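You operate a simulated robot arm through the tools that you are given. There is no shell and no other tool. Be economical: measure what you need, move in short steps, check, and stop when the job is done.

You run a simulated robot arm. Do the job below in one go: nothing can be reset, and whatever is moved stays where it is left.

JOB
Check Y 1 and Y 2 with the arch meter and cap the fuller block.
Fine: red cup on red terminal, meter back, short nothing; red cap on red, black on black, on the block with more volts.

Only the result counts: the job must be done as asked and must still hold three seconds after the hand-in. Knocking over, shifting, dropping, spilling or breaking anything else fails it. A push-on lid holds only when it is set on centred and level and pressed home; a screw cap is set on level and turned clockwise until tight.

ROBOT AND FRAMES
A 7-joint arm with a two-finger parallel gripper, fixed in place. Base frame: the origin is at the foot of the arm, x ahead of it, y to its left, z up; the work surface is at about z = 0. Lengths are in m, angles in rad, forces in N, time in s.
With the tool pointing down near the work surface it reaches from about 0.22 to 0.58 m from the base axis. Its first joint turns from -1.152 to 1.152 rad. Payload 2.5 kg.
The tool frame sits at the grasp point between the pads (the TCP): z along the fingers, y along the line on which they close. The tips reach 0.023 m beyond it. Largest opening 0.094 m; finger width 0.038, thickness 0.01; the body of the gripper, 0.054 by 0.096 m, starts 0.039 m behind the TCP.
Orientation is told as [roll, pitch, yaw] about the base's x, y, z axes, in that order, counted from this pose: with the fingers straight down and closing along the base's y, the tool's x points along the base's -x, its y along +y and its z along -z.

CONTROLS
- The arm moves only by the tool arm_command. Its argument "rows" is a list of rows, each a list of 7 numbers: the turn, a rotation vector about the tool's x, y, z in rad, then the shift along the tool's x, y, z in m, then the gripper command, from -1 (shut) to 1 (fully open), values between in proportion. In form: [[wx, wy, wz, dx, dy, dz, hand], ...]. A call has 1 to 10 rows; each row is the pose to reach, as a shift and turn from the pose commanded when the call began, along the tool's axes at that moment. Rows are played at 5 a second. More than 0.05 m and 0.15 rad between two rows, or a gripper value outside its range, and nothing of the call is played. Where a pose cannot be reached the arm comes as near as it can. A force on the tool above 40 N (or 10 N above the force at the start of the call, whichever is more), or a blocked arm, ends the call early, and 0.2 s more pass. Each finger travels about 0.108 m/s and halts on what it meets, pressing with about 30 N; the grip force reading is that of the motor and also rises with nothing between the fingers. The clock runs only during rows and for 0.2 s after the last one: add rows that repeat a pose to give the fingers time. It gives the time, the measured TCP pose, the force on the tool (base axes), the opening and the grip force at its end, in the units of the frame above (readings bear some noise), with the torque about the TCP (base axes, N m) and any sound that the robot's microphone picked up, and new pictures: "pictures" is both (left out), scene, wrist or none.
- Cameras (640 x 400 px; columns grow to the right, rows downward): "scene" is fixed at [0.1167, -0.4026, 0.5496]; the picture's right is [0.86, -0.52, 0.00], its down [-0.26, -0.43, -0.86] and it looks along [0.45, 0.74, -0.51] (base axes); focal length 310 px, centre (320, 200). "wrist" rides on the gripper at [0.086, 0.016, -0.075] in the tool frame; the picture's right is [-0.18, 0.98, 0.00], its down [-0.58, -0.11, -0.81] and it looks along [-0.79, -0.15, 0.59] (tool axes); focal length 243 px, centre (320, 200). There is no depth. A picture from a camera that has moved, and an enlarged one, comes with that camera's place and axes in the base frame and with its lens.
- enlarge(camera, box): a new picture of the part [left, top, right, bottom] of that camera's present view, enlarged. No time passes.
- finish_job(): hands the job in; it is judged then, once.

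Go step by step. Nothing tells you positions but the pictures and the camera data: compare them with the known pose of the tool, close in by small moves and look again before you grip or let go. The budget is 120 turns and 200 pictures, counting those below and the enlarged ones. Unless the task says otherwise, let go and move clear before handing in, and close with one line.

The tools are called after ">>>" as a command line: name --pt "numbers of a row" for each row, then --argument value for the rest, lists and objects as JSON in quotes. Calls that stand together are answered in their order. arm_command: Moves the arm, as the interface text tells. Its arguments: {"type":"object","properties":{"rows":{"type":"array","items":{"type":"array","items":{"type":"number"}}},"pictures":{"type":"string","enum":["both","scene","wrist","none"]}},"required":["rows"]} The other tools are called the same way: enlarge (camera, box) takes an enlarged picture of a part of a camera's view; finish_job () hands the job in.

At the start:

```text
clock: 0.0
position: [0.4083, 0.1355, 0.4002]
orientation: [-0.001, 0.0, 0.0]
ft_force: [-0.6, 0.1, 0.8]
wrist_torque: [0.0, -0.02, 0.0]
opening: 0.0939
grip_force: 0.0
```

scene: 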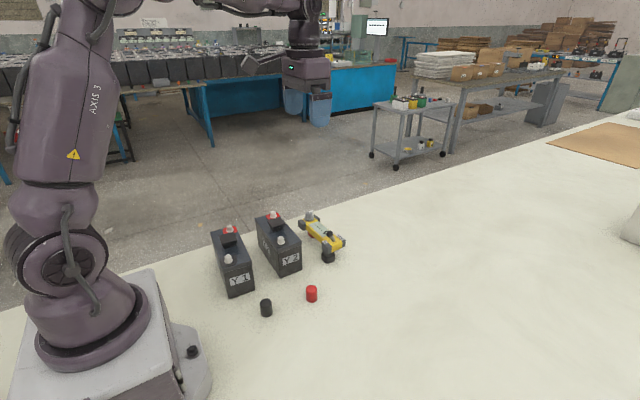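
wrist: 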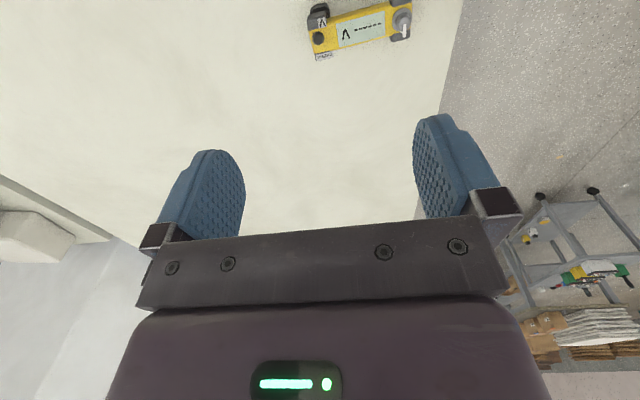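

I see two blocks, Y 1 and Y 2, a yellow arch meter beyond them, and a black and a red cap in front. I'll enlarge first to measure.

>>> enlarge --camera "scene" --box '[200, 200, 360, 300]'

>>> enlarge --camera "scene" --box '[280, 200, 360, 270]'

>>> enlarge --camera "wrist" --box '[290, 0, 430, 80]'

```text
4.00 times, centred on (280, 250) of scene
camera zoom: at [0.1167, -0.4026, 0.5496], right [0.86, -0.52, 0.0], down [-0.26, -0.43, -0.86], along [0.45, 0.74, -0.51], focal length 1242 px, centre (480, 0)
```

zoom: 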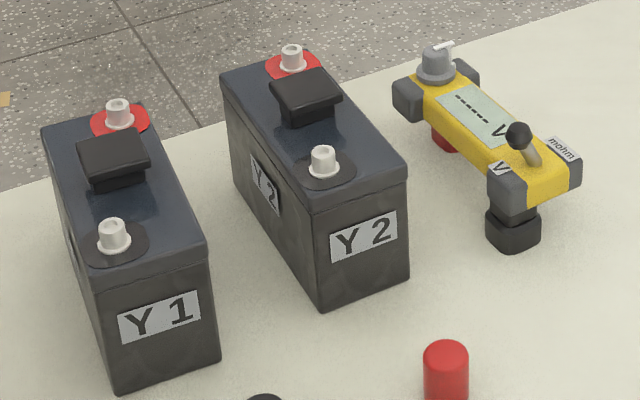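

```text
5.71 times, centred on (320, 235) of scene
camera zoom: at [0.1167, -0.4026, 0.5496], right [0.86, -0.52, 0.0], down [-0.26, -0.43, -0.86], along [0.45, 0.74, -0.51], focal length 1774 px, centre (320, 0)
```

zoom: 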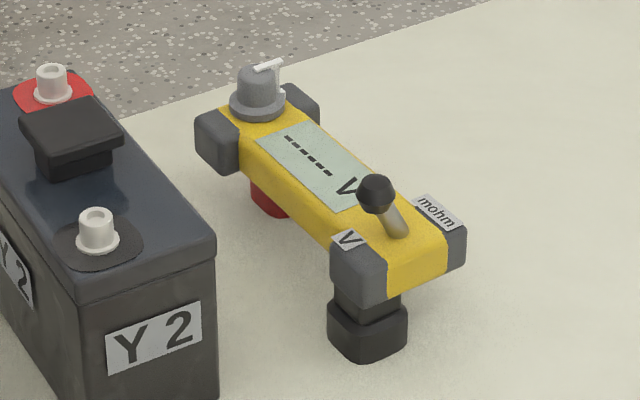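

```text
4.57 times, centred on (360, 40) of wrist
camera zoom: at [0.3218, 0.1525, 0.4735], right [0.18, 0.98, 0.0], down [0.58, -0.11, 0.81], along [0.79, -0.15, -0.59], focal length 1109 px, centre (137, 931)
```

zoom: 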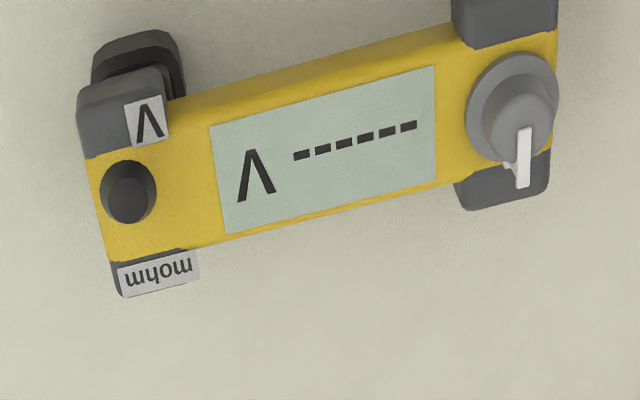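

Rough estimates: Y1 terminals are near (0.21, 0.13) and (0.25, 0.24), and Y2's near (0.33, 0.13) and (0.36, 0.24). The meter is near (0.46, 0.17), the red cap near (0.36, 0.03) and the black cap near (0.26, 0.05). I'll turn the wrist about +90° for a closer look.

>>> arm_command --pt "0 0 -0.15 0.005 -0.0085 0.01 1" --pt "0 0 -0.3 0.01 -0.017 0.02 1" --pt "0 0 -0.45 0.014 -0.0255 0.03 1" --pt "0 0 -0.6 0.019 -0.034 0.04 1" --pt "0 0 -0.75 0.024 -0.0425 0.05 1" --pt "0 0 -0.9 0.029 -0.051 0.06 1" --pt "0 0 -1.05 0.034 -0.0595 0.07 1" --pt "0 0 -1.2 0.038 -0.068 0.08 1" --pt "0 0 -1.35 0.043 -0.0765 0.09 1" --pt "0 0 -1.5 0.048 -0.085 0.1 1"

```text
clock: 2.2
position: [0.3592, 0.0496, 0.2993]
orientation: [0.001, -0.001, 1.502]
ft_force: [-0.8, 1.0, -0.2]
wrist_torque: [0.0, 0.02, -0.01]
opening: 0.0941
grip_force: 0.2
camera wrist: at [0.3373, -0.0341, 0.3728], right [-0.97, 0.25, 0.0], down [0.15, 0.57, 0.81], along [0.2, 0.78, -0.59], focal length 243 px, centre (320, 200)
```

scene: 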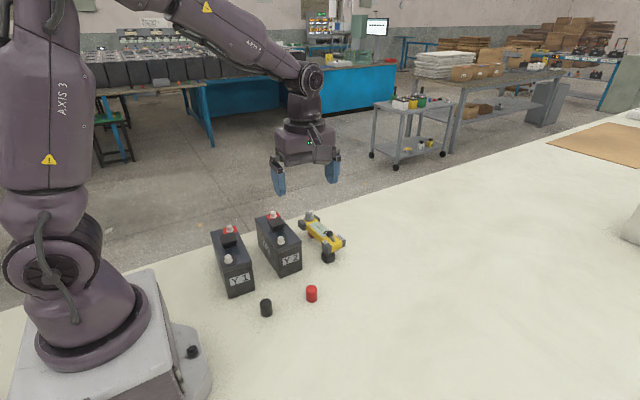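
wrist: 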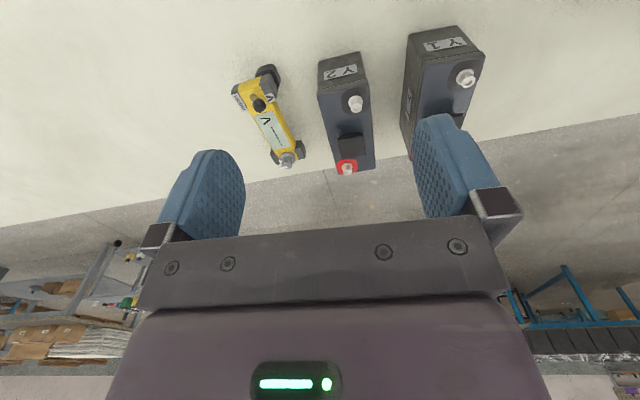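

Everything is in view, and the table edge lies just behind the blocks. I'll enlarge the meter and the block tops to get coordinates.

>>> enlarge --camera "wrist" --box '[220, 55, 320, 175]'

>>> enlarge --camera "wrist" --box '[310, 20, 500, 180]'

```text
3.33 times, centred on (270, 115) of wrist
camera zoom: at [0.3373, -0.0341, 0.3728], right [-0.97, 0.25, 0.0], down [0.15, 0.57, 0.81], along [0.2, 0.78, -0.59], focal length 809 px, centre (487, 483)
```

zoom: 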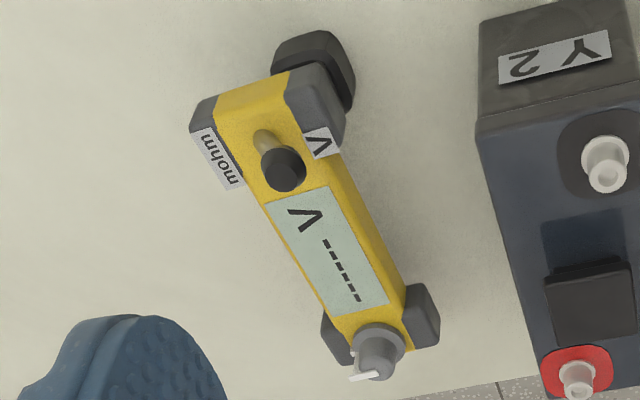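

```text
2.50 times, centred on (405, 100) of wrist
camera zoom: at [0.3373, -0.0341, 0.3728], right [-0.97, 0.25, 0.0], down [0.15, 0.57, 0.81], along [0.2, 0.78, -0.59], focal length 606 px, centre (108, 450)
```

zoom: 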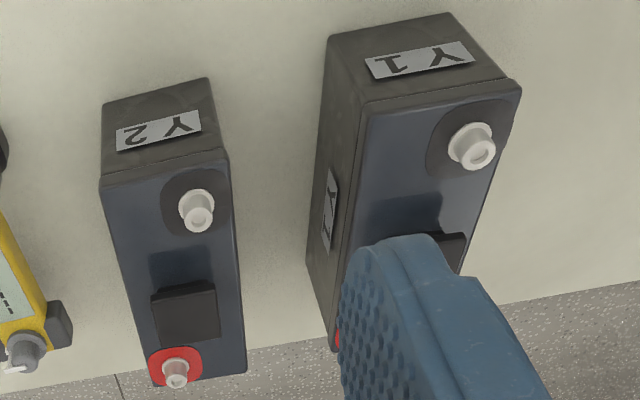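

The lever leans to V and the display shows "V", so the meter is already in volt mode. I'll move nearer the meter to pin down its position and height.

>>> arm_command --pt "0 0 0 -0.009 -0.021 0.024 1" --pt "0 0 0 -0.019 -0.041 0.048 1" --pt "0 0 0 -0.028 -0.062 0.072 1" --pt "0 0 0 -0.038 -0.082 0.096 1" --pt "0 0 0 -0.047 -0.103 0.12 1"

```text
clock: 3.4
position: [0.4685, 0.088, 0.1794]
orientation: [0.001, 0.001, 1.497]
ft_force: [-0.3, -0.4, 0.2]
wrist_torque: [0.0, -0.03, -0.01]
opening: 0.0943
grip_force: 0.1
camera wrist: at [0.4453, 0.0044, 0.2534], right [-0.97, 0.25, 0.0], down [0.15, 0.57, 0.81], along [0.2, 0.78, -0.59], focal length 243 px, centre (320, 200)
```

scene: 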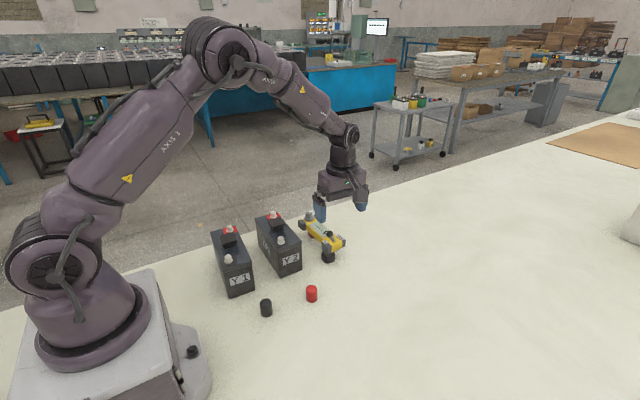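
wrist: 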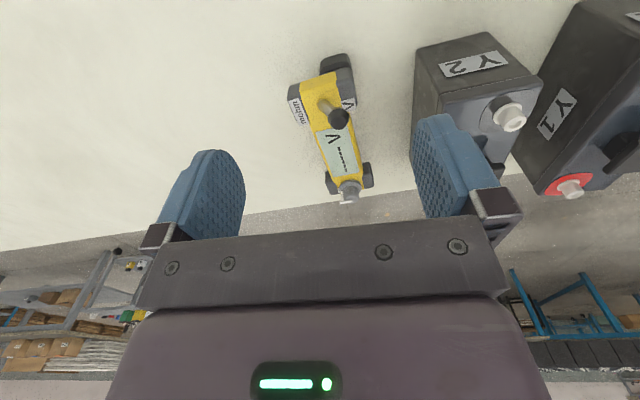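

>>> enlarge --camera "wrist" --box '[270, 45, 400, 210]'

>>> enlarge --camera "scene" --box '[285, 190, 375, 270]'

```text
2.42 times, centred on (335, 128) of wrist
camera zoom: at [0.4453, 0.0044, 0.2534], right [-0.97, 0.25, 0.0], down [0.15, 0.57, 0.81], along [0.2, 0.78, -0.59], focal length 588 px, centre (284, 376)
```

zoom: 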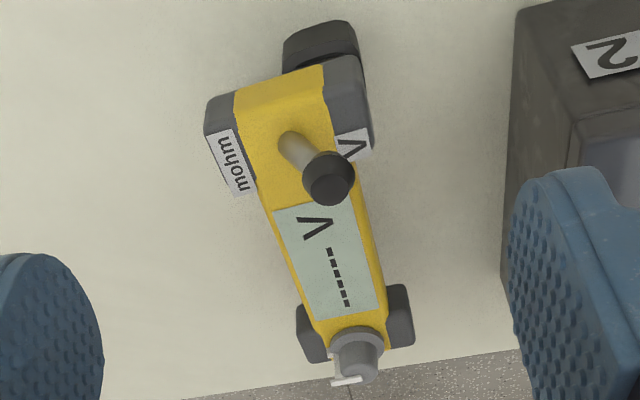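

```text
5.00 times, centred on (330, 230) of scene
camera zoom: at [0.1167, -0.4026, 0.5496], right [0.86, -0.52, 0.0], down [-0.26, -0.43, -0.86], along [0.45, 0.74, -0.51], focal length 1552 px, centre (270, 50)
```

zoom: 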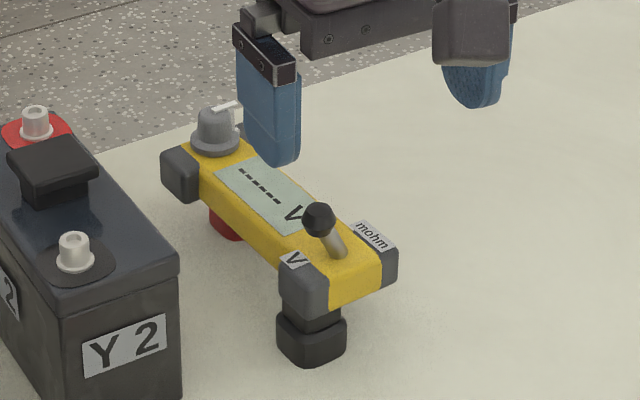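

The meter body lies along y at about x = 0.47, with its top near z = 0.05. The black cup looks slightly offset, so I'll take a lower view from the front.

>>> arm_command --pt "0 0 0 0.023 0.001 0.031 1" --pt "0 0 0 0.046 0.002 0.063 1" --pt "0 0 0 0.0684 0.003 0.094 1" --pictures "wrist"

>>> enlarge --camera "wrist" --box '[250, 90, 390, 220]'

```text
clock: 4.2
position: [0.4576, 0.0226, 0.0853]
orientation: [-0.001, 0.001, 1.503]
ft_force: [0.1, 0.4, -0.3]
wrist_torque: [0.0, -0.01, 0.01]
opening: 0.0938
grip_force: 0.1
camera wrist: at [0.4347, -0.0615, 0.1591], right [-0.97, 0.25, 0.0], down [0.15, 0.57, 0.81], along [0.2, 0.78, -0.59], focal length 243 px, centre (320, 200)
```

wrist: 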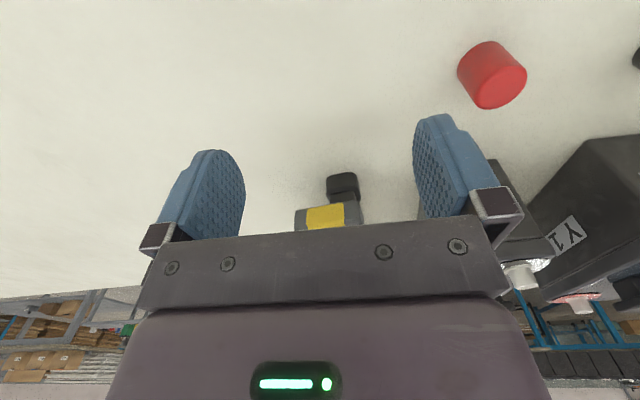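

```text
3.08 times, centred on (320, 155) of wrist
camera zoom: at [0.4347, -0.0615, 0.1591], right [-0.97, 0.25, 0.0], down [0.15, 0.57, 0.81], along [0.2, 0.78, -0.59], focal length 746 px, centre (320, 338)
```

zoom: 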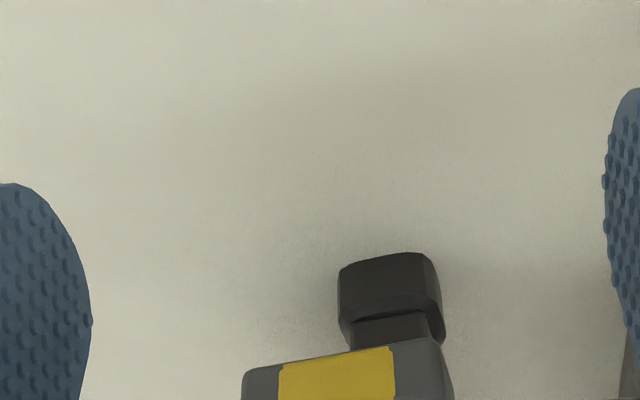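

The black cup sits off to the V side of the body, and the red cup may be offset the other way. I'll look from the +x side to check the red cup.

>>> arm_command --pt "0 0 -0.1 0 0 -0.04 1" --pt "0 0 -0.2 -0.02 -0.01 -0.06 1" --pt "0 0 -0.3 -0.05 -0.02 -0.06 1" --pt "0 0 -0.4 -0.08 -0.03 -0.06 1" --pt "0 0 -0.55 -0.11 -0.04 -0.06 1" --pt "0 0 -0.7 -0.141 -0.0426 -0.06 1" --pictures "wrist"

>>> enlarge --camera "wrist" --box '[220, 0, 460, 220]'

```text
clock: 5.6
position: [0.5122, 0.158, 0.1454]
orientation: [-0.001, 0.0, 2.202]
ft_force: [0.1, 0.3, 0.6]
wrist_torque: [-0.01, 0.01, -0.03]
opening: 0.0938
grip_force: 0.1
camera wrist: at [0.5501, 0.0808, 0.2196], right [-0.9, -0.43, 0.0], down [-0.26, 0.53, 0.81], along [-0.35, 0.73, -0.59], focal length 243 px, centre (320, 200)
```

wrist: 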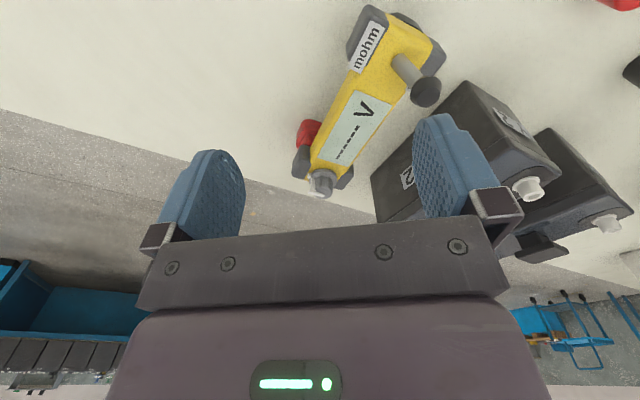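

```text
1.82 times, centred on (340, 110) of wrist
camera zoom: at [0.5501, 0.0808, 0.2196], right [-0.9, -0.43, 0.0], down [-0.26, 0.53, 0.81], along [-0.35, 0.73, -0.59], focal length 441 px, centre (284, 364)
```

zoom: 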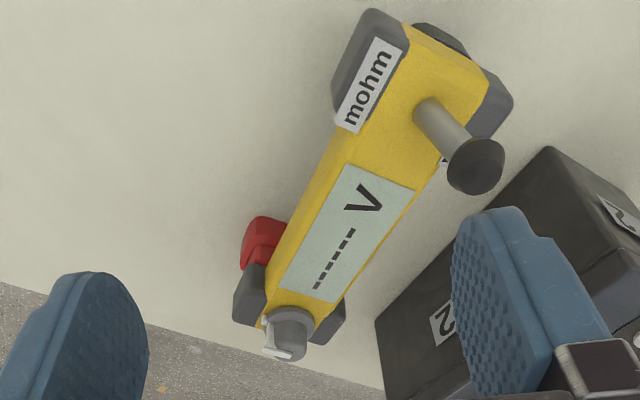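

The legs are diagonal: the black cup is at about (0.460, 0.122) and the red at about (0.483, 0.233). Their 0.113 m span matches the terminals. The body axis is at about 93°, centred near (0.471, 0.177), so I'll go above that point and check.

>>> arm_command --pt "0 0 0.14 -0.01 0.005 0 1" --pt "0 0 0.28 -0.02 0.011 0 1" --pt "0 0 0.42 -0.03 0.016 0 1" --pt "0 0 0.57 -0.0395 0.0219 0 1" --pt "0 0 0.57 -0.0395 0.0219 0.035 1" --pictures "both"

>>> enlarge --camera "scene" --box '[270, 180, 370, 270]'

```text
clock: 6.8
position: [0.4701, 0.1773, 0.1099]
orientation: [0.0, -0.002, 1.627]
ft_force: [0.2, 0.4, 0.9]
wrist_torque: [-0.01, -0.02, 0.0]
opening: 0.0938
grip_force: 0.1
camera wrist: at [0.459, 0.0919, 0.1846], right [-0.99, 0.13, 0.0], down [0.08, 0.59, 0.81], along [0.1, 0.8, -0.59], focal length 243 px, centre (320, 200)
```

scene: 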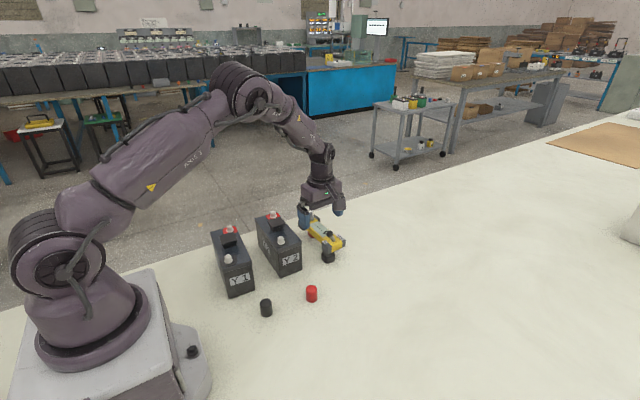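
wrist: 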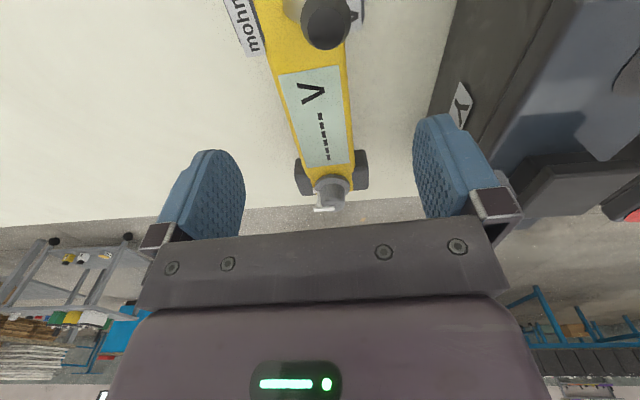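

```text
4.44 times, centred on (320, 225) of scene
camera zoom: at [0.1167, -0.4026, 0.5496], right [0.86, -0.52, 0.0], down [-0.26, -0.43, -0.86], along [0.45, 0.74, -0.51], focal length 1380 px, centre (320, 89)
```

zoom: 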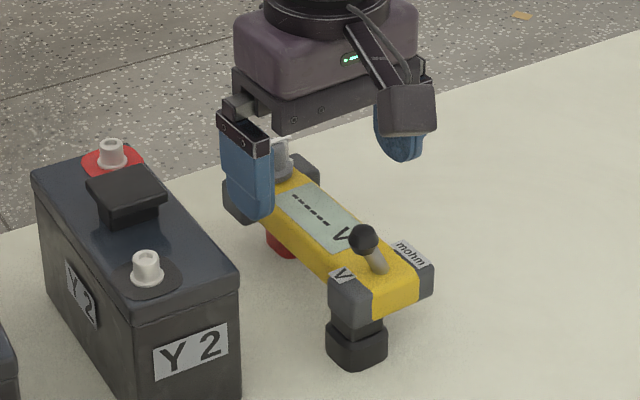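

The gripper is aligned to within a couple of mm. I'll descend to z ≈ 0.053 and look before closing.

>>> arm_command --pt "0 0 0 0 -0.0015 0.02 1" --pt "0 0 0 0 -0.0015 0.04 1" --pt "0 0 0.01 0 -0.0015 0.057 0.3" --pictures "both"

>>> enlarge --camera "scene" --box '[270, 180, 370, 270]'

```text
clock: 7.6
position: [0.4713, 0.1786, 0.0524]
orientation: [-0.001, 0.001, 1.622]
ft_force: [0.2, -0.9, -0.6]
wrist_torque: [-0.01, -0.01, -0.03]
opening: 0.0612
grip_force: 0.1
camera wrist: at [0.4594, 0.0928, 0.1275], right [-0.99, 0.13, 0.0], down [0.08, 0.59, 0.81], along [0.11, 0.8, -0.59], focal length 243 px, centre (320, 200)
```

scene: 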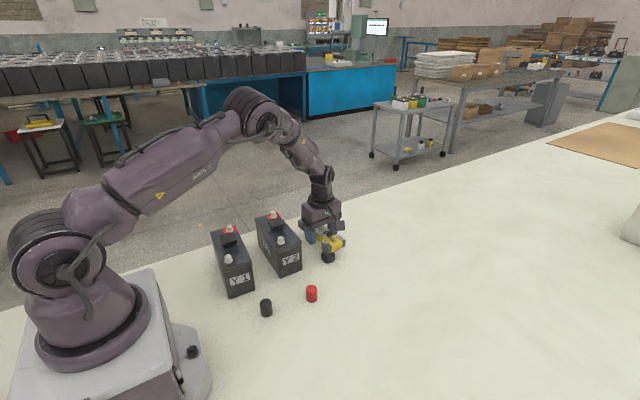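
wrist: 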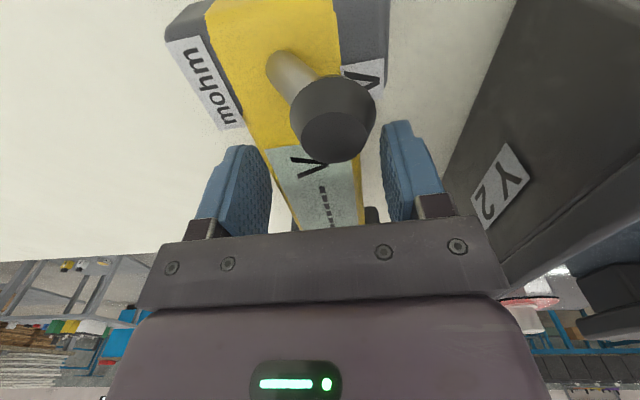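

```text
4.44 times, centred on (320, 225) of scene
camera zoom: at [0.1167, -0.4026, 0.5496], right [0.86, -0.52, 0.0], down [-0.26, -0.43, -0.86], along [0.45, 0.74, -0.51], focal length 1380 px, centre (320, 89)
```

zoom: 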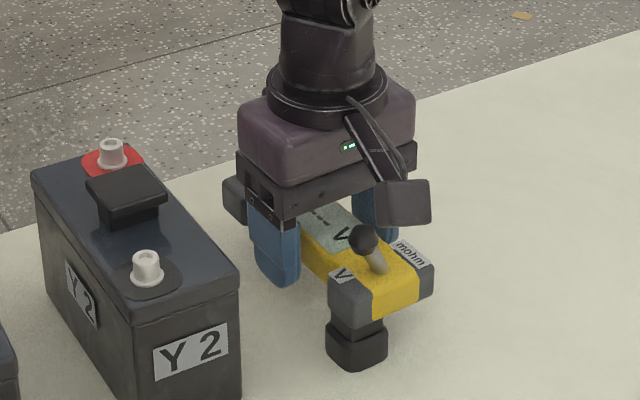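

The fingers straddle the body and it is centred. Closing.

>>> arm_command --pt "0 0 0 0 0 0 0" --pt "0 0 0 0 0 0 -0.4" --pt "0 0 0 0 0 0 -0.7" --pt "0 0 0 0 0 0 -1" --pt "0 0 0 0 0 0 -1" --pictures "wrist"

>>> enlarge --camera "scene" --box '[270, 180, 370, 270]'

```text
clock: 8.8
position: [0.4714, 0.1782, 0.0522]
orientation: [0.001, 0.0, 1.621]
ft_force: [0.2, -1.1, 0.4]
wrist_torque: [0.04, -0.01, -0.02]
opening: 0.0398
grip_force: 30.4
camera wrist: at [0.4592, 0.0926, 0.1275], right [-0.99, 0.14, 0.0], down [0.08, 0.59, 0.81], along [0.11, 0.8, -0.59], focal length 243 px, centre (320, 200)
```

wrist: 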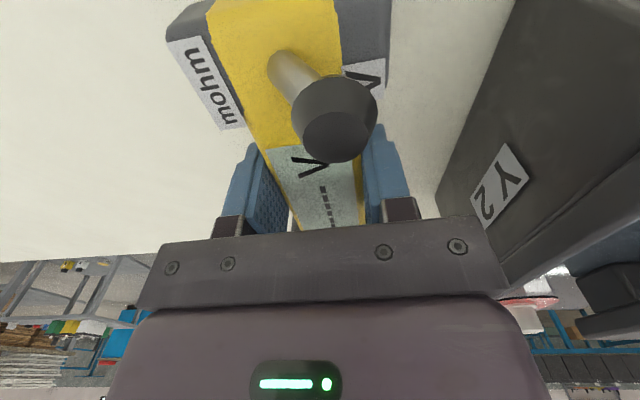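

```text
4.44 times, centred on (320, 225) of scene
camera zoom: at [0.1167, -0.4026, 0.5496], right [0.86, -0.52, 0.0], down [-0.26, -0.43, -0.86], along [0.45, 0.74, -0.51], focal length 1380 px, centre (320, 89)
```

zoom: 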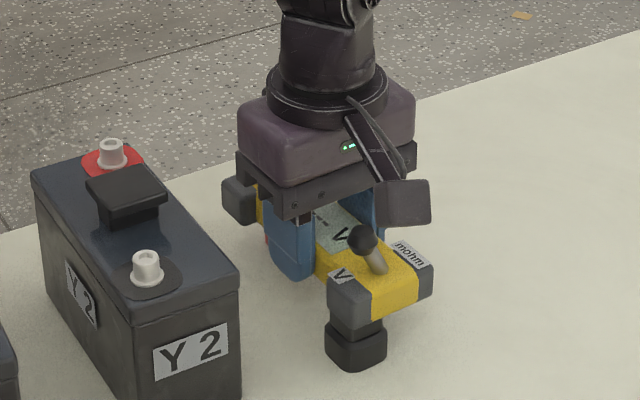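

The meter is gripped with an opening of 0.040 m. Its home pose is TCP (0.4714, 0.1782, 0.0522), yaw 1.621. I'll lift it and carry it above Y 2.

>>> arm_command --pt "0 0 0 0 0 -0.015 -1" --pt "0 0 0 0 0 -0.05 -1" --pt "0 0 0 0 0 -0.09 -1" --pt "0 0 0 0 0 -0.13 -1" --pt "0 0 0 -0.003 0.02 -0.145 -1" --pt "0 0 0.02 -0.007 0.045 -0.145 -1" --pt "0 0 0.04 -0.012 0.07 -0.145 -1" --pt "0 0 0.065 -0.017 0.1 -0.145 -1" --pt "0 0 0.065 -0.0203 0.1195 -0.145 -1" --pt "0 0 0.065 -0.0203 0.1195 -0.145 -1" --pictures "both"

>>> enlarge --camera "scene" --box '[210, 140, 330, 290]'

```text
clock: 11.0
position: [0.3497, 0.1922, 0.2005]
orientation: [0.0, 0.0, 1.553]
ft_force: [1.4, 0.6, -3.1]
wrist_torque: [-0.01, 0.04, -0.01]
opening: 0.0397
grip_force: 30.0
camera wrist: at [0.333, 0.1079, 0.2735], right [-0.98, 0.2, 0.0], down [0.12, 0.58, 0.81], along [0.16, 0.79, -0.59], focal length 243 px, centre (320, 200)
```

scene: 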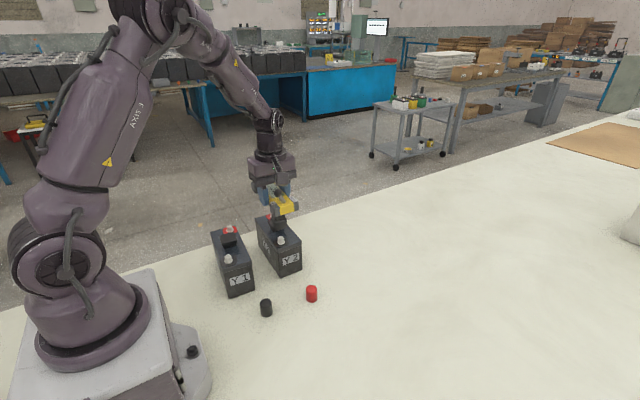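
wrist: 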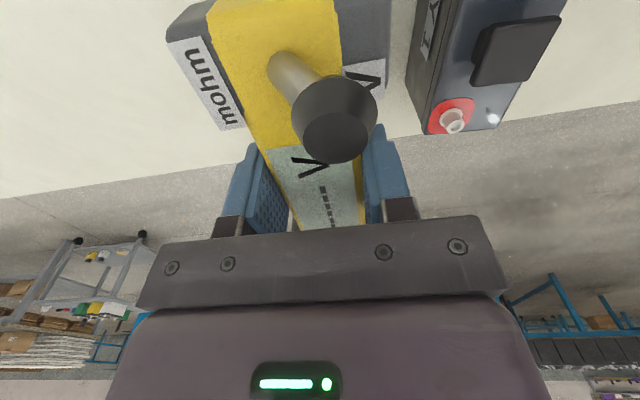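

```text
2.67 times, centred on (270, 215) of scene
camera zoom: at [0.1167, -0.4025, 0.5496], right [0.86, -0.52, 0.0], down [-0.26, -0.43, -0.86], along [0.45, 0.74, -0.51], focal length 828 px, centre (453, 160)
```

zoom: 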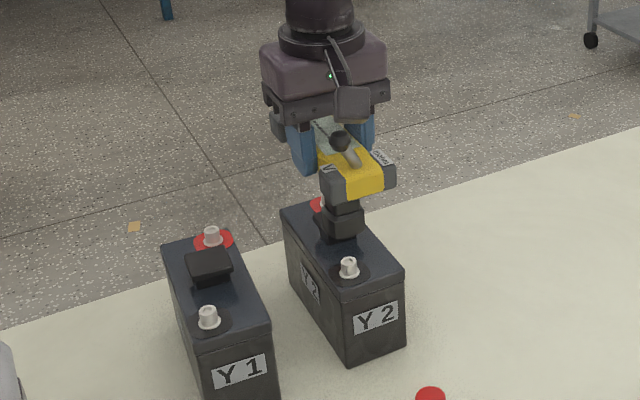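

Held over Y 2. I'll lower to about 10 mm above the terminals and check the lateral alignment.

>>> arm_command --pt "0 0 0 0 0 0.015 -1" --pt "0 0 0 0 0 0.03 -1" --pt "0 0 0 0 0 0.03 -1" --pictures "none"

>>> enlarge --camera "scene" --box '[250, 195, 310, 250]'

```text
clock: 11.8
position: [0.3504, 0.1919, 0.1696]
orientation: [0.0, 0.0, 1.555]
ft_force: [-0.2, -0.9, -3.8]
wrist_torque: [0.02, 0.0, -0.03]
opening: 0.0398
grip_force: 29.8
```

```text
7.27 times, centred on (280, 222) of scene
camera zoom: at [0.1167, -0.4025, 0.5496], right [0.86, -0.52, 0.0], down [-0.26, -0.43, -0.86], along [0.45, 0.74, -0.51], focal length 2257 px, centre (611, 36)
```

zoom: 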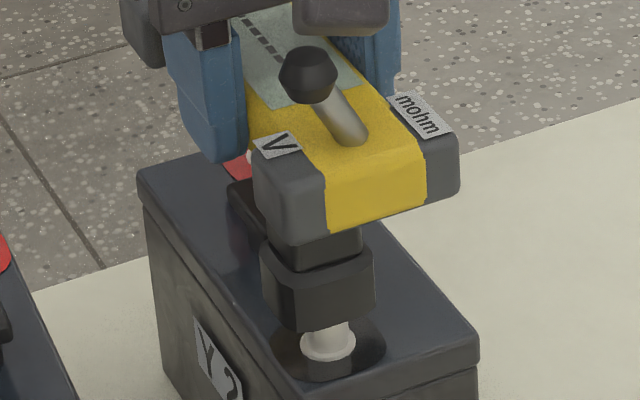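

The black cup is about 3 mm off toward -x. I'll correct that and lower 7 mm to check again.

>>> arm_command --pt "0 0 0 -0.001 -0.0035 0 -1" --pt "0 0 0 -0.001 -0.0035 0.007 -1" --pt "0 0 0 -0.001 -0.0035 0.007 -1" --pictures "none"

>>> enlarge --camera "scene" --box '[250, 195, 310, 250]'

>>> enlarge --camera "wrist" --box '[240, 0, 640, 240]'

```text
clock: 12.6
position: [0.3548, 0.1931, 0.1621]
orientation: [0.0, -0.001, 1.553]
ft_force: [-0.2, -0.4, -3.5]
wrist_torque: [-0.01, 0.03, -0.03]
opening: 0.0398
grip_force: 29.7
```

```text
7.27 times, centred on (280, 222) of scene
camera zoom: at [0.1167, -0.4025, 0.5496], right [0.86, -0.52, 0.0], down [-0.26, -0.43, -0.86], along [0.45, 0.74, -0.51], focal length 2257 px, centre (611, 36)
```

zoom: 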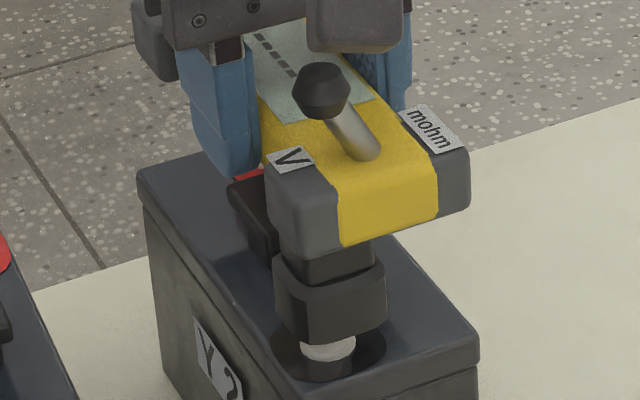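

```text
1.60 times, centred on (440, 120) of wrist
camera zoom: at [0.337, 0.1087, 0.2356], right [-0.98, 0.2, 0.0], down [0.12, 0.58, 0.81], along [0.16, 0.79, -0.59], focal length 388 px, centre (128, 328)
```

zoom: 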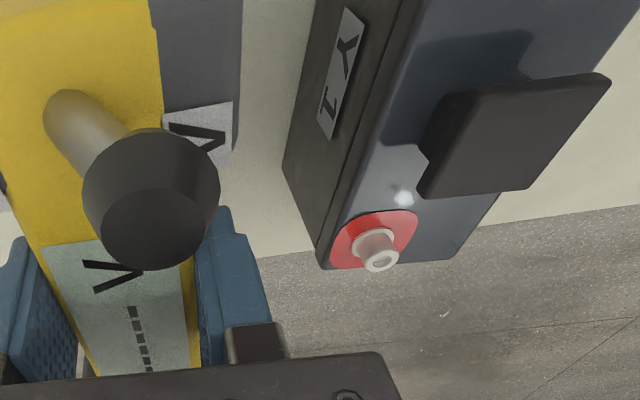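

The black cup now sits over its terminal to within a mm or two. Lowering gently while watching force and torque.

>>> arm_command --pt "0 0 0 0 0.0007 0.002 -1" --pt "0 0 0 0 0.0007 0.004 -1" --pt "0 0 0 0 0.0007 0.006 -1" --pt "0 0 0 0 0.0007 0.008 -1" --pt "0 0 0 0 0.0007 0.008 -1" --pictures "none"

>>> enlarge --camera "scene" --box '[250, 195, 310, 250]'

```text
clock: 13.8
position: [0.3537, 0.1925, 0.1539]
orientation: [0.001, 0.0, 1.554]
ft_force: [0.0, -0.3, -3.5]
wrist_torque: [0.02, 0.01, -0.01]
opening: 0.0396
grip_force: 30.2
```

```text
7.27 times, centred on (280, 222) of scene
camera zoom: at [0.1167, -0.4025, 0.5496], right [0.86, -0.52, 0.0], down [-0.26, -0.43, -0.86], along [0.45, 0.74, -0.51], focal length 2257 px, centre (611, 36)
```

zoom: 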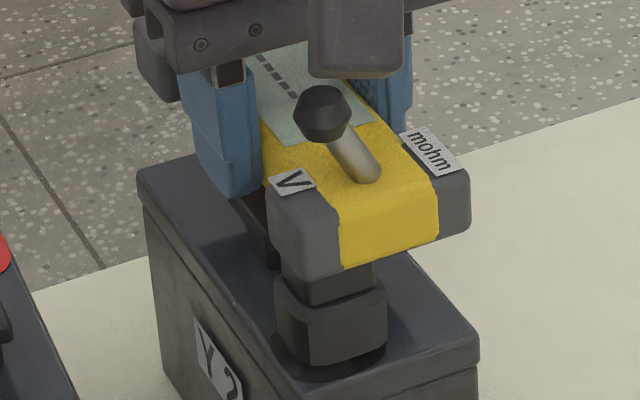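

No contact force yet, and the cup rim is already past the terminal top. I'll continue down.

>>> arm_command --pt "0 0 0 0 0 0.001 -1" --pt "0 0 0 0 0 0.002 -1" --pt "0 0 0 0 0 0.003 -1" --pt "0 0 0 0 0 0.004 -1" --pt "0 0 0 0 0 0.004 -1" --pictures "none"

>>> enlarge --camera "scene" --box '[250, 195, 310, 250]'

>>> enlarge --camera "wrist" --box '[260, 120, 400, 240]'

```text
clock: 15.0
position: [0.3535, 0.193, 0.1484]
orientation: [0.001, 0.0, 1.556]
ft_force: [0.0, 0.7, -2.3]
wrist_torque: [0.02, 0.02, -0.01]
opening: 0.0401
grip_force: 30.2
```

```text
7.27 times, centred on (280, 222) of scene
camera zoom: at [0.1167, -0.4025, 0.5496], right [0.86, -0.52, 0.0], down [-0.26, -0.43, -0.86], along [0.45, 0.74, -0.51], focal length 2257 px, centre (611, 36)
```

zoom: 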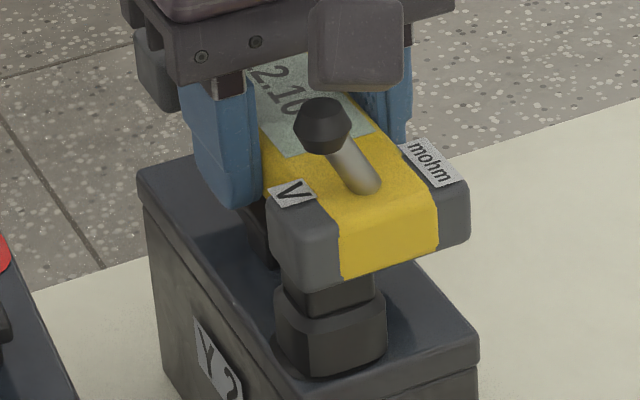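

```text
3.33 times, centred on (330, 180) of wrist
camera zoom: at [0.3365, 0.1087, 0.2231], right [-0.98, 0.2, 0.0], down [0.12, 0.58, 0.81], along [0.16, 0.79, -0.59], focal length 809 px, centre (287, 267)
```

zoom: 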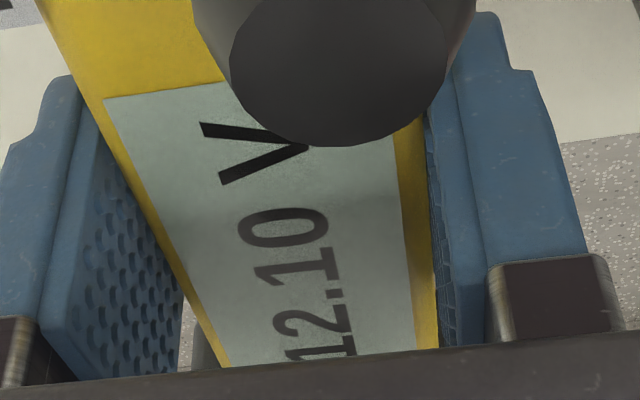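

Y 2 reads about 12.10 V. I'll wait a moment to be sure the reading has settled.

>>> arm_command --pt "0 0 0 0 0 0 -1" --pt "0 0 0 0 0 0 -1" --pt "0 0 0 0 0 0 -1" --pt "0 0 0 0 0 0 -1" --pt "0 0 0 0 0 0 -1" --pictures "none"

>>> enlarge --camera "wrist" --box '[290, 150, 370, 230]'

>>> enlarge --camera "scene" --box '[260, 190, 310, 225]'

```text
clock: 16.2
position: [0.3542, 0.1943, 0.1494]
orientation: [0.001, 0.0, 1.556]
ft_force: [0.2, 0.2, -3.5]
wrist_torque: [0.02, -0.02, -0.03]
opening: 0.0399
grip_force: 29.8
```

```text
5.00 times, centred on (330, 190) of wrist
camera zoom: at [0.3365, 0.1087, 0.2232], right [-0.98, 0.2, 0.0], down [0.12, 0.58, 0.81], along [0.16, 0.79, -0.59], focal length 1213 px, centre (270, 250)
```

zoom: 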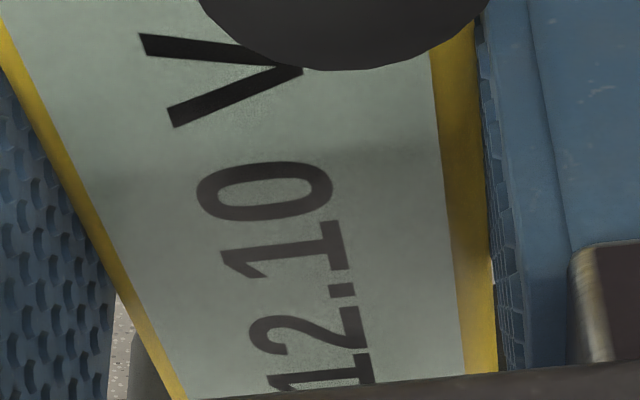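

```text
11.43 times, centred on (285, 208) of scene
camera zoom: at [0.1167, -0.4025, 0.5496], right [0.86, -0.52, 0.0], down [-0.26, -0.43, -0.86], along [0.45, 0.74, -0.51], focal length 3547 px, centre (720, 114)
```

zoom: 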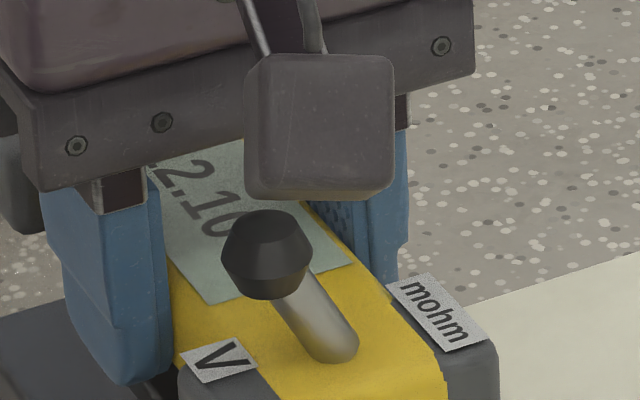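

Y 2 is steady at 12.10 V. I'll lift off and move the meter above Y 1.

>>> arm_command --pt "0 0 0 0 0 -0.015 -1" --pt "0 0 0 0 0 -0.05 -1" --pt "0 0 0.02 0.0006 0.03 -0.05 -1" --pt "0 0 0.04 0.0012 0.07 -0.05 -1" --pt "0 0 0.052 0.002 0.1 -0.05 -1" --pt "0 0 0.052 0.0024 0.1182 -0.05 -1" --pt "0 0 0.052 0.0024 0.1182 -0.03 -1" --pt "0 0 0.052 0.0024 0.1182 -0.024 -1" --pt "0 0 0.052 0.0024 0.1182 -0.024 -1" --pictures "none"

>>> enlarge --camera "scene" --box '[200, 210, 260, 265]'

```text
clock: 18.2
position: [0.2366, 0.1928, 0.1739]
orientation: [0.0, 0.0, 1.502]
ft_force: [0.8, -0.4, -3.6]
wrist_torque: [-0.01, -0.02, 0.03]
opening: 0.0399
grip_force: 29.9
```

```text
7.27 times, centred on (230, 238) of scene
camera zoom: at [0.1167, -0.4025, 0.5496], right [0.86, -0.52, 0.0], down [-0.26, -0.43, -0.86], along [0.45, 0.74, -0.51], focal length 2257 px, centre (974, -73)
```

zoom: 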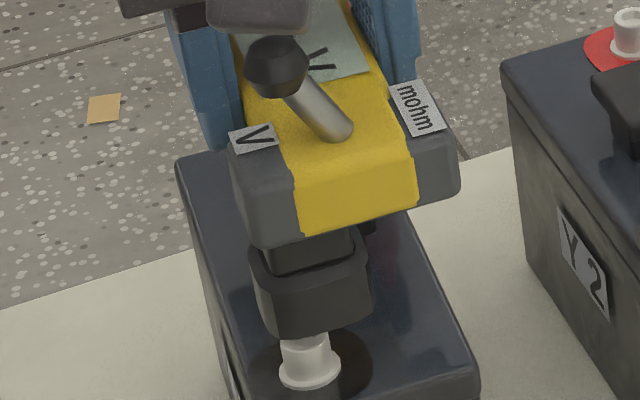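

The cup looks slightly off over Y 1. I'll lower 6 mm and look tighter before correcting.

>>> arm_command --pt "0 0 0 0 0 0.006 -1" --pt "0 0 0 0 0 0.006 -1" --pictures "none"

>>> enlarge --camera "scene" --box '[212, 235, 246, 265]'

```text
clock: 18.8
position: [0.2352, 0.1932, 0.1677]
orientation: [0.001, -0.001, 1.502]
ft_force: [-0.1, 0.5, -3.3]
wrist_torque: [0.0, -0.04, 0.01]
opening: 0.0397
grip_force: 30.0
```

```text
13.33 times, centred on (229, 250) of scene
camera zoom: at [0.1167, -0.4025, 0.5496], right [0.86, -0.52, 0.0], down [-0.26, -0.43, -0.86], along [0.45, 0.74, -0.51], focal length 4139 px, centre (1533, -467)
```

zoom: 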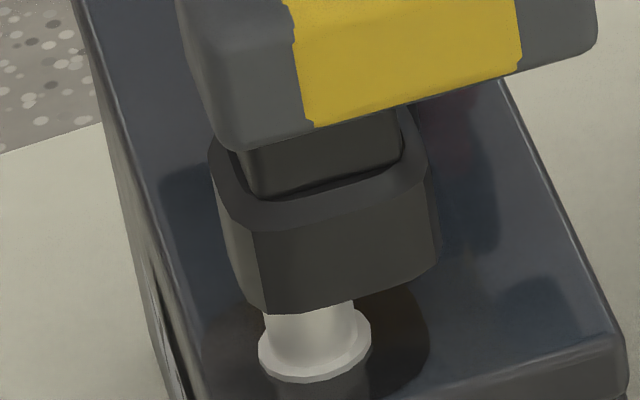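

The black cup needs about 4 mm toward -x and 1.5 mm toward +y. Correcting and looking again.

>>> arm_command --pt "0 0 0 -0.0012 0.0041 0 -1" --pt "0 0 0 -0.0012 0.0041 0.005 -1" --pt "0 0 0 -0.0012 0.0041 0.005 -1" --pictures "none"

>>> enlarge --camera "scene" --box '[212, 235, 246, 265]'

```text
clock: 19.6
position: [0.2321, 0.1942, 0.1621]
orientation: [0.001, -0.001, 1.502]
ft_force: [-0.1, 0.3, -4.1]
wrist_torque: [0.0, 0.0, 0.01]
opening: 0.0398
grip_force: 31.0
```

```text
13.33 times, centred on (229, 250) of scene
camera zoom: at [0.1167, -0.4025, 0.5496], right [0.86, -0.52, 0.0], down [-0.26, -0.43, -0.86], along [0.45, 0.74, -0.51], focal length 4139 px, centre (1533, -467)
```

zoom: 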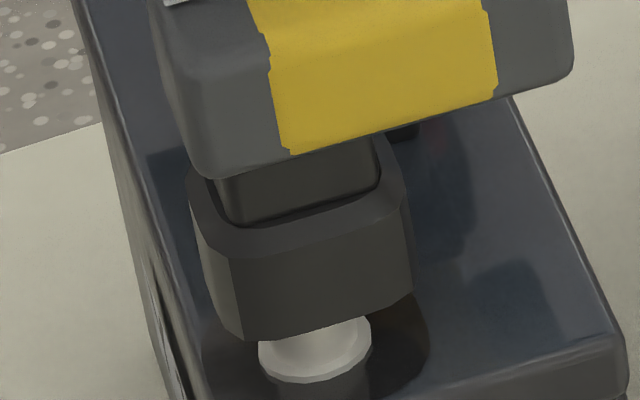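

Nearly centred. A last 1 mm correction, then lower gently.

>>> arm_command --pt "0 0 0 -0.0005 0.001 0.002 -1" --pt "0 0 0 -0.0005 0.001 0.004 -1" --pt "0 0 0 -0.0005 0.001 0.006 -1" --pt "0 0 0 -0.0005 0.001 0.008 -1" --pt "0 0 0 -0.0005 0.001 0.008 -1" --pictures "none"

>>> enlarge --camera "scene" --box '[200, 210, 260, 265]'

```text
clock: 20.8
position: [0.2297, 0.1944, 0.1552]
orientation: [0.002, 0.0, 1.502]
ft_force: [-0.7, 0.3, -2.9]
wrist_torque: [0.01, 0.03, 0.01]
opening: 0.0396
grip_force: 29.9
```

```text
7.27 times, centred on (230, 238) of scene
camera zoom: at [0.1167, -0.4025, 0.5496], right [0.86, -0.52, 0.0], down [-0.26, -0.43, -0.86], along [0.45, 0.74, -0.51], focal length 2257 px, centre (974, -73)
```

zoom: 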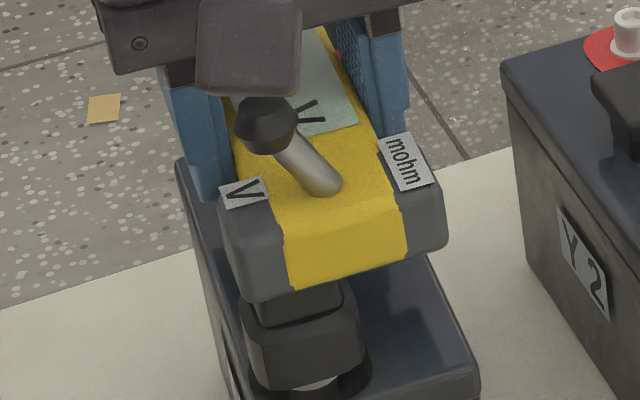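

>>> arm_command --pt "0 0 0 0 0 0.001 -1" --pt "0 0 0 0 0 0.002 -1" --pt "0 0 0 0 0 0.003 -1" --pt "0 0 0 0 0 0.004 -1" --pt "0 0 0 0 0 0.004 -1" --pt "0 0 0 0 0 0.004 -1" --pt "0 0 0 0 0 0.004 -1" --pictures "none"

>>> enlarge --camera "wrist" --box '[290, 150, 370, 230]'

>>> enlarge --camera "scene" --box '[200, 210, 260, 265]'

```text
clock: 22.4
position: [0.2293, 0.1937, 0.1506]
orientation: [0.0, 0.0, 1.504]
ft_force: [0.4, 0.6, -3.0]
wrist_torque: [-0.02, 0.01, 0.01]
opening: 0.0399
grip_force: 30.2
```

```text
5.00 times, centred on (330, 190) of wrist
camera zoom: at [0.2085, 0.1107, 0.2245], right [-0.97, 0.25, 0.0], down [0.15, 0.57, 0.81], along [0.2, 0.78, -0.59], focal length 1213 px, centre (270, 250)
```

zoom: 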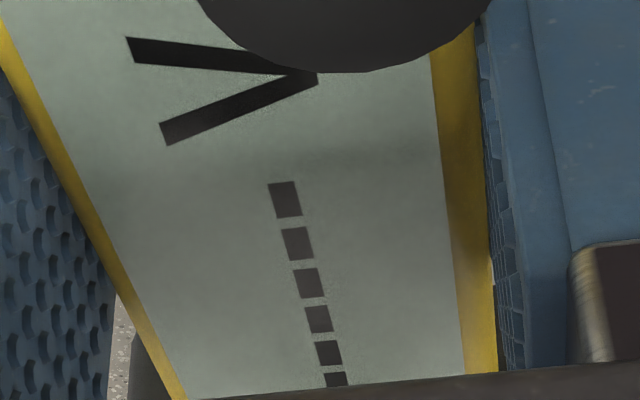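

```text
7.27 times, centred on (230, 238) of scene
camera zoom: at [0.1167, -0.4025, 0.5496], right [0.86, -0.52, 0.0], down [-0.26, -0.43, -0.86], along [0.45, 0.74, -0.51], focal length 2257 px, centre (974, -73)
```

zoom: 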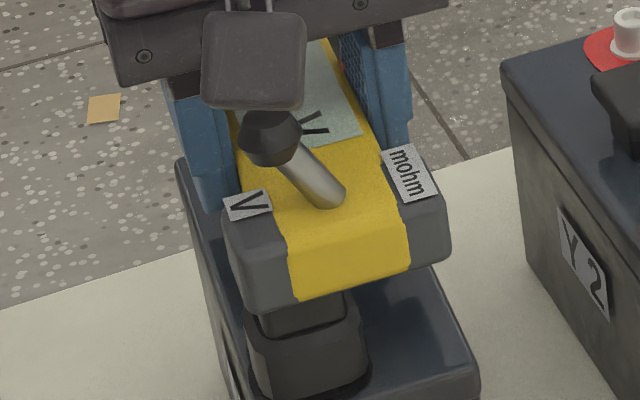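

No reading yet at z = 0.1506, while Y 2 read at 0.149. I'll lower another 2 mm.

>>> arm_command --pt "0 0 0 0 0 0.001 -1" --pt "0 0 0 0 0 0.002 -1" --pt "0 0 0 0 0 0.002 -1" --pt "0 0 0 0 0 0.002 -1" --pictures "none"

>>> enlarge --camera "wrist" --box '[240, 100, 400, 240]'

>>> enlarge --camera "scene" --box '[200, 200, 270, 270]'

```text
clock: 23.4
position: [0.2303, 0.1943, 0.1479]
orientation: [0.0, -0.001, 1.504]
ft_force: [-0.3, 0.3, -0.8]
wrist_torque: [-0.14, 0.06, -0.04]
opening: 0.0401
grip_force: 29.9
```

```text
2.86 times, centred on (320, 170) of wrist
camera zoom: at [0.209, 0.1107, 0.2225], right [-0.97, 0.25, 0.0], down [0.15, 0.57, 0.81], along [0.2, 0.78, -0.59], focal length 693 px, centre (320, 286)
```

zoom: 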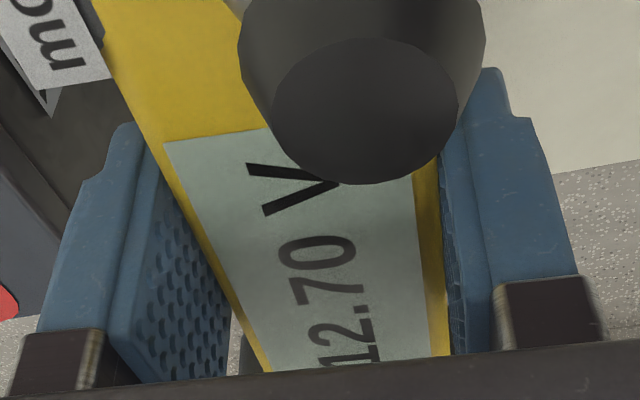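

```text
5.71 times, centred on (235, 235) of scene
camera zoom: at [0.1167, -0.4026, 0.5496], right [0.86, -0.52, 0.0], down [-0.26, -0.43, -0.86], along [0.45, 0.74, -0.51], focal length 1774 px, centre (806, 0)
```

zoom: 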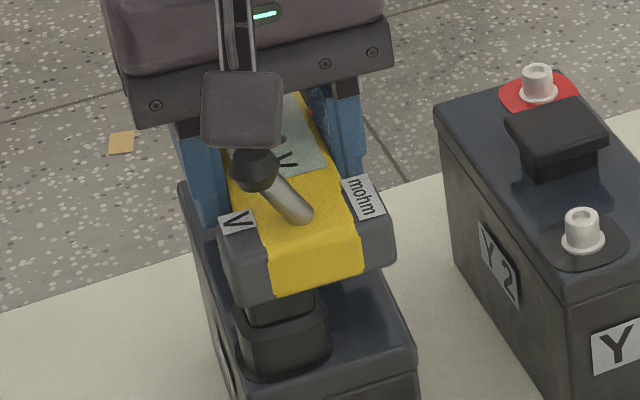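

Y 1 reads 12.70 V against Y 2's 12.10 V, so Y 1 is the fuller block. I'll take the meter back to its place.

>>> arm_command --pt "0 0 0 0 0 -0.015 -1" --pt "0 0 0 0 0 -0.05 -1" --pt "0 0 0 0 -0.01 -0.065 -1" --pt "0 0 -0.02 0 -0.05 -0.065 -1" --pt "0 0 -0.04 0 -0.09 -0.065 -1" --pt "0 0 -0.06 0 -0.13 -0.065 -1" --pt "0 0 -0.08 0 -0.17 -0.065 -1" --pt "0 0 -0.1 0 -0.21 -0.065 -1" --pt "0 0 -0.117 -0.0002 -0.2422 -0.065 -1" --pt "0 0 -0.117 -0.0002 -0.2422 -0.065 -1" --pictures "none"

```text
clock: 25.6
position: [0.4722, 0.1787, 0.2102]
orientation: [0.002, 0.002, 1.623]
ft_force: [0.1, -0.4, -3.3]
wrist_torque: [-0.01, 0.03, -0.02]
opening: 0.0399
grip_force: 30.3
```

>>> arm_command --pt "0 0 0 0 0 0.04 -1" --pt "0 0 0 0 0 0.08 -1" --pt "0 0 0 0 0 0.12 -1" --pt "0 0 0 0 0 0.145 -1" --pt "0 0 0 0 0 0.152 -1" --pt "0 0 0 0 0 0.152 -1" --pictures "none"

>>> enlarge --camera "scene" --box '[270, 180, 370, 270]'

```text
clock: 27.0
position: [0.4725, 0.1804, 0.0603]
orientation: [0.0, -0.001, 1.619]
ft_force: [0.4, -0.4, -3.3]
wrist_torque: [-0.03, 0.04, -0.01]
opening: 0.0395
grip_force: 30.1
```

```text
4.44 times, centred on (320, 225) of scene
camera zoom: at [0.1167, -0.4025, 0.5496], right [0.86, -0.52, 0.0], down [-0.26, -0.43, -0.86], along [0.45, 0.74, -0.51], focal length 1380 px, centre (320, 89)
```

zoom: 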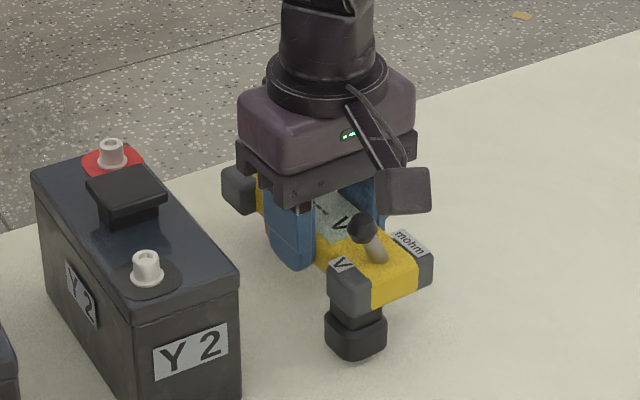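

It lines up with the original spot, about 8 mm high. Setting it down gently.

>>> arm_command --pt "0 0 0 0.0008 0 0.004 -1" --pt "0 0 0 0.0008 0 0.006 -1" --pt "0 0 0 0.0008 0 0.0075 -1" --pt "0 0 0 0.0008 0 0.0085 -1" --pt "0 0 0 0.0008 0 0.0085 -1" --pictures "none"

>>> enlarge --camera "scene" --box '[270, 180, 370, 270]'

```text
clock: 28.2
position: [0.4726, 0.1786, 0.0538]
orientation: [0.0, 0.0, 1.618]
ft_force: [-1.4, -0.4, 1.3]
wrist_torque: [-0.03, 0.12, 0.01]
opening: 0.0399
grip_force: 29.9
```

```text
4.44 times, centred on (320, 225) of scene
camera zoom: at [0.1167, -0.4026, 0.5496], right [0.86, -0.52, 0.0], down [-0.26, -0.43, -0.86], along [0.45, 0.74, -0.51], focal length 1380 px, centre (320, 89)
```

zoom: 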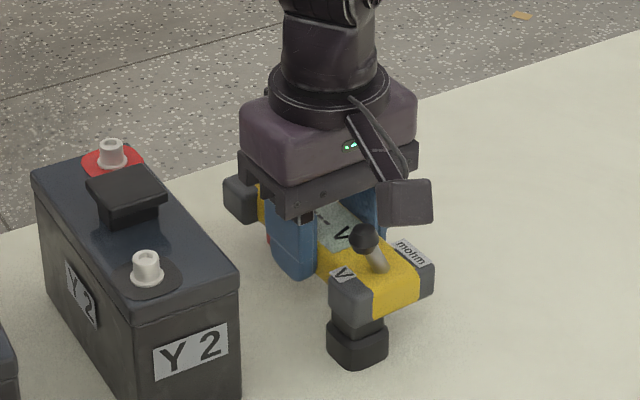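

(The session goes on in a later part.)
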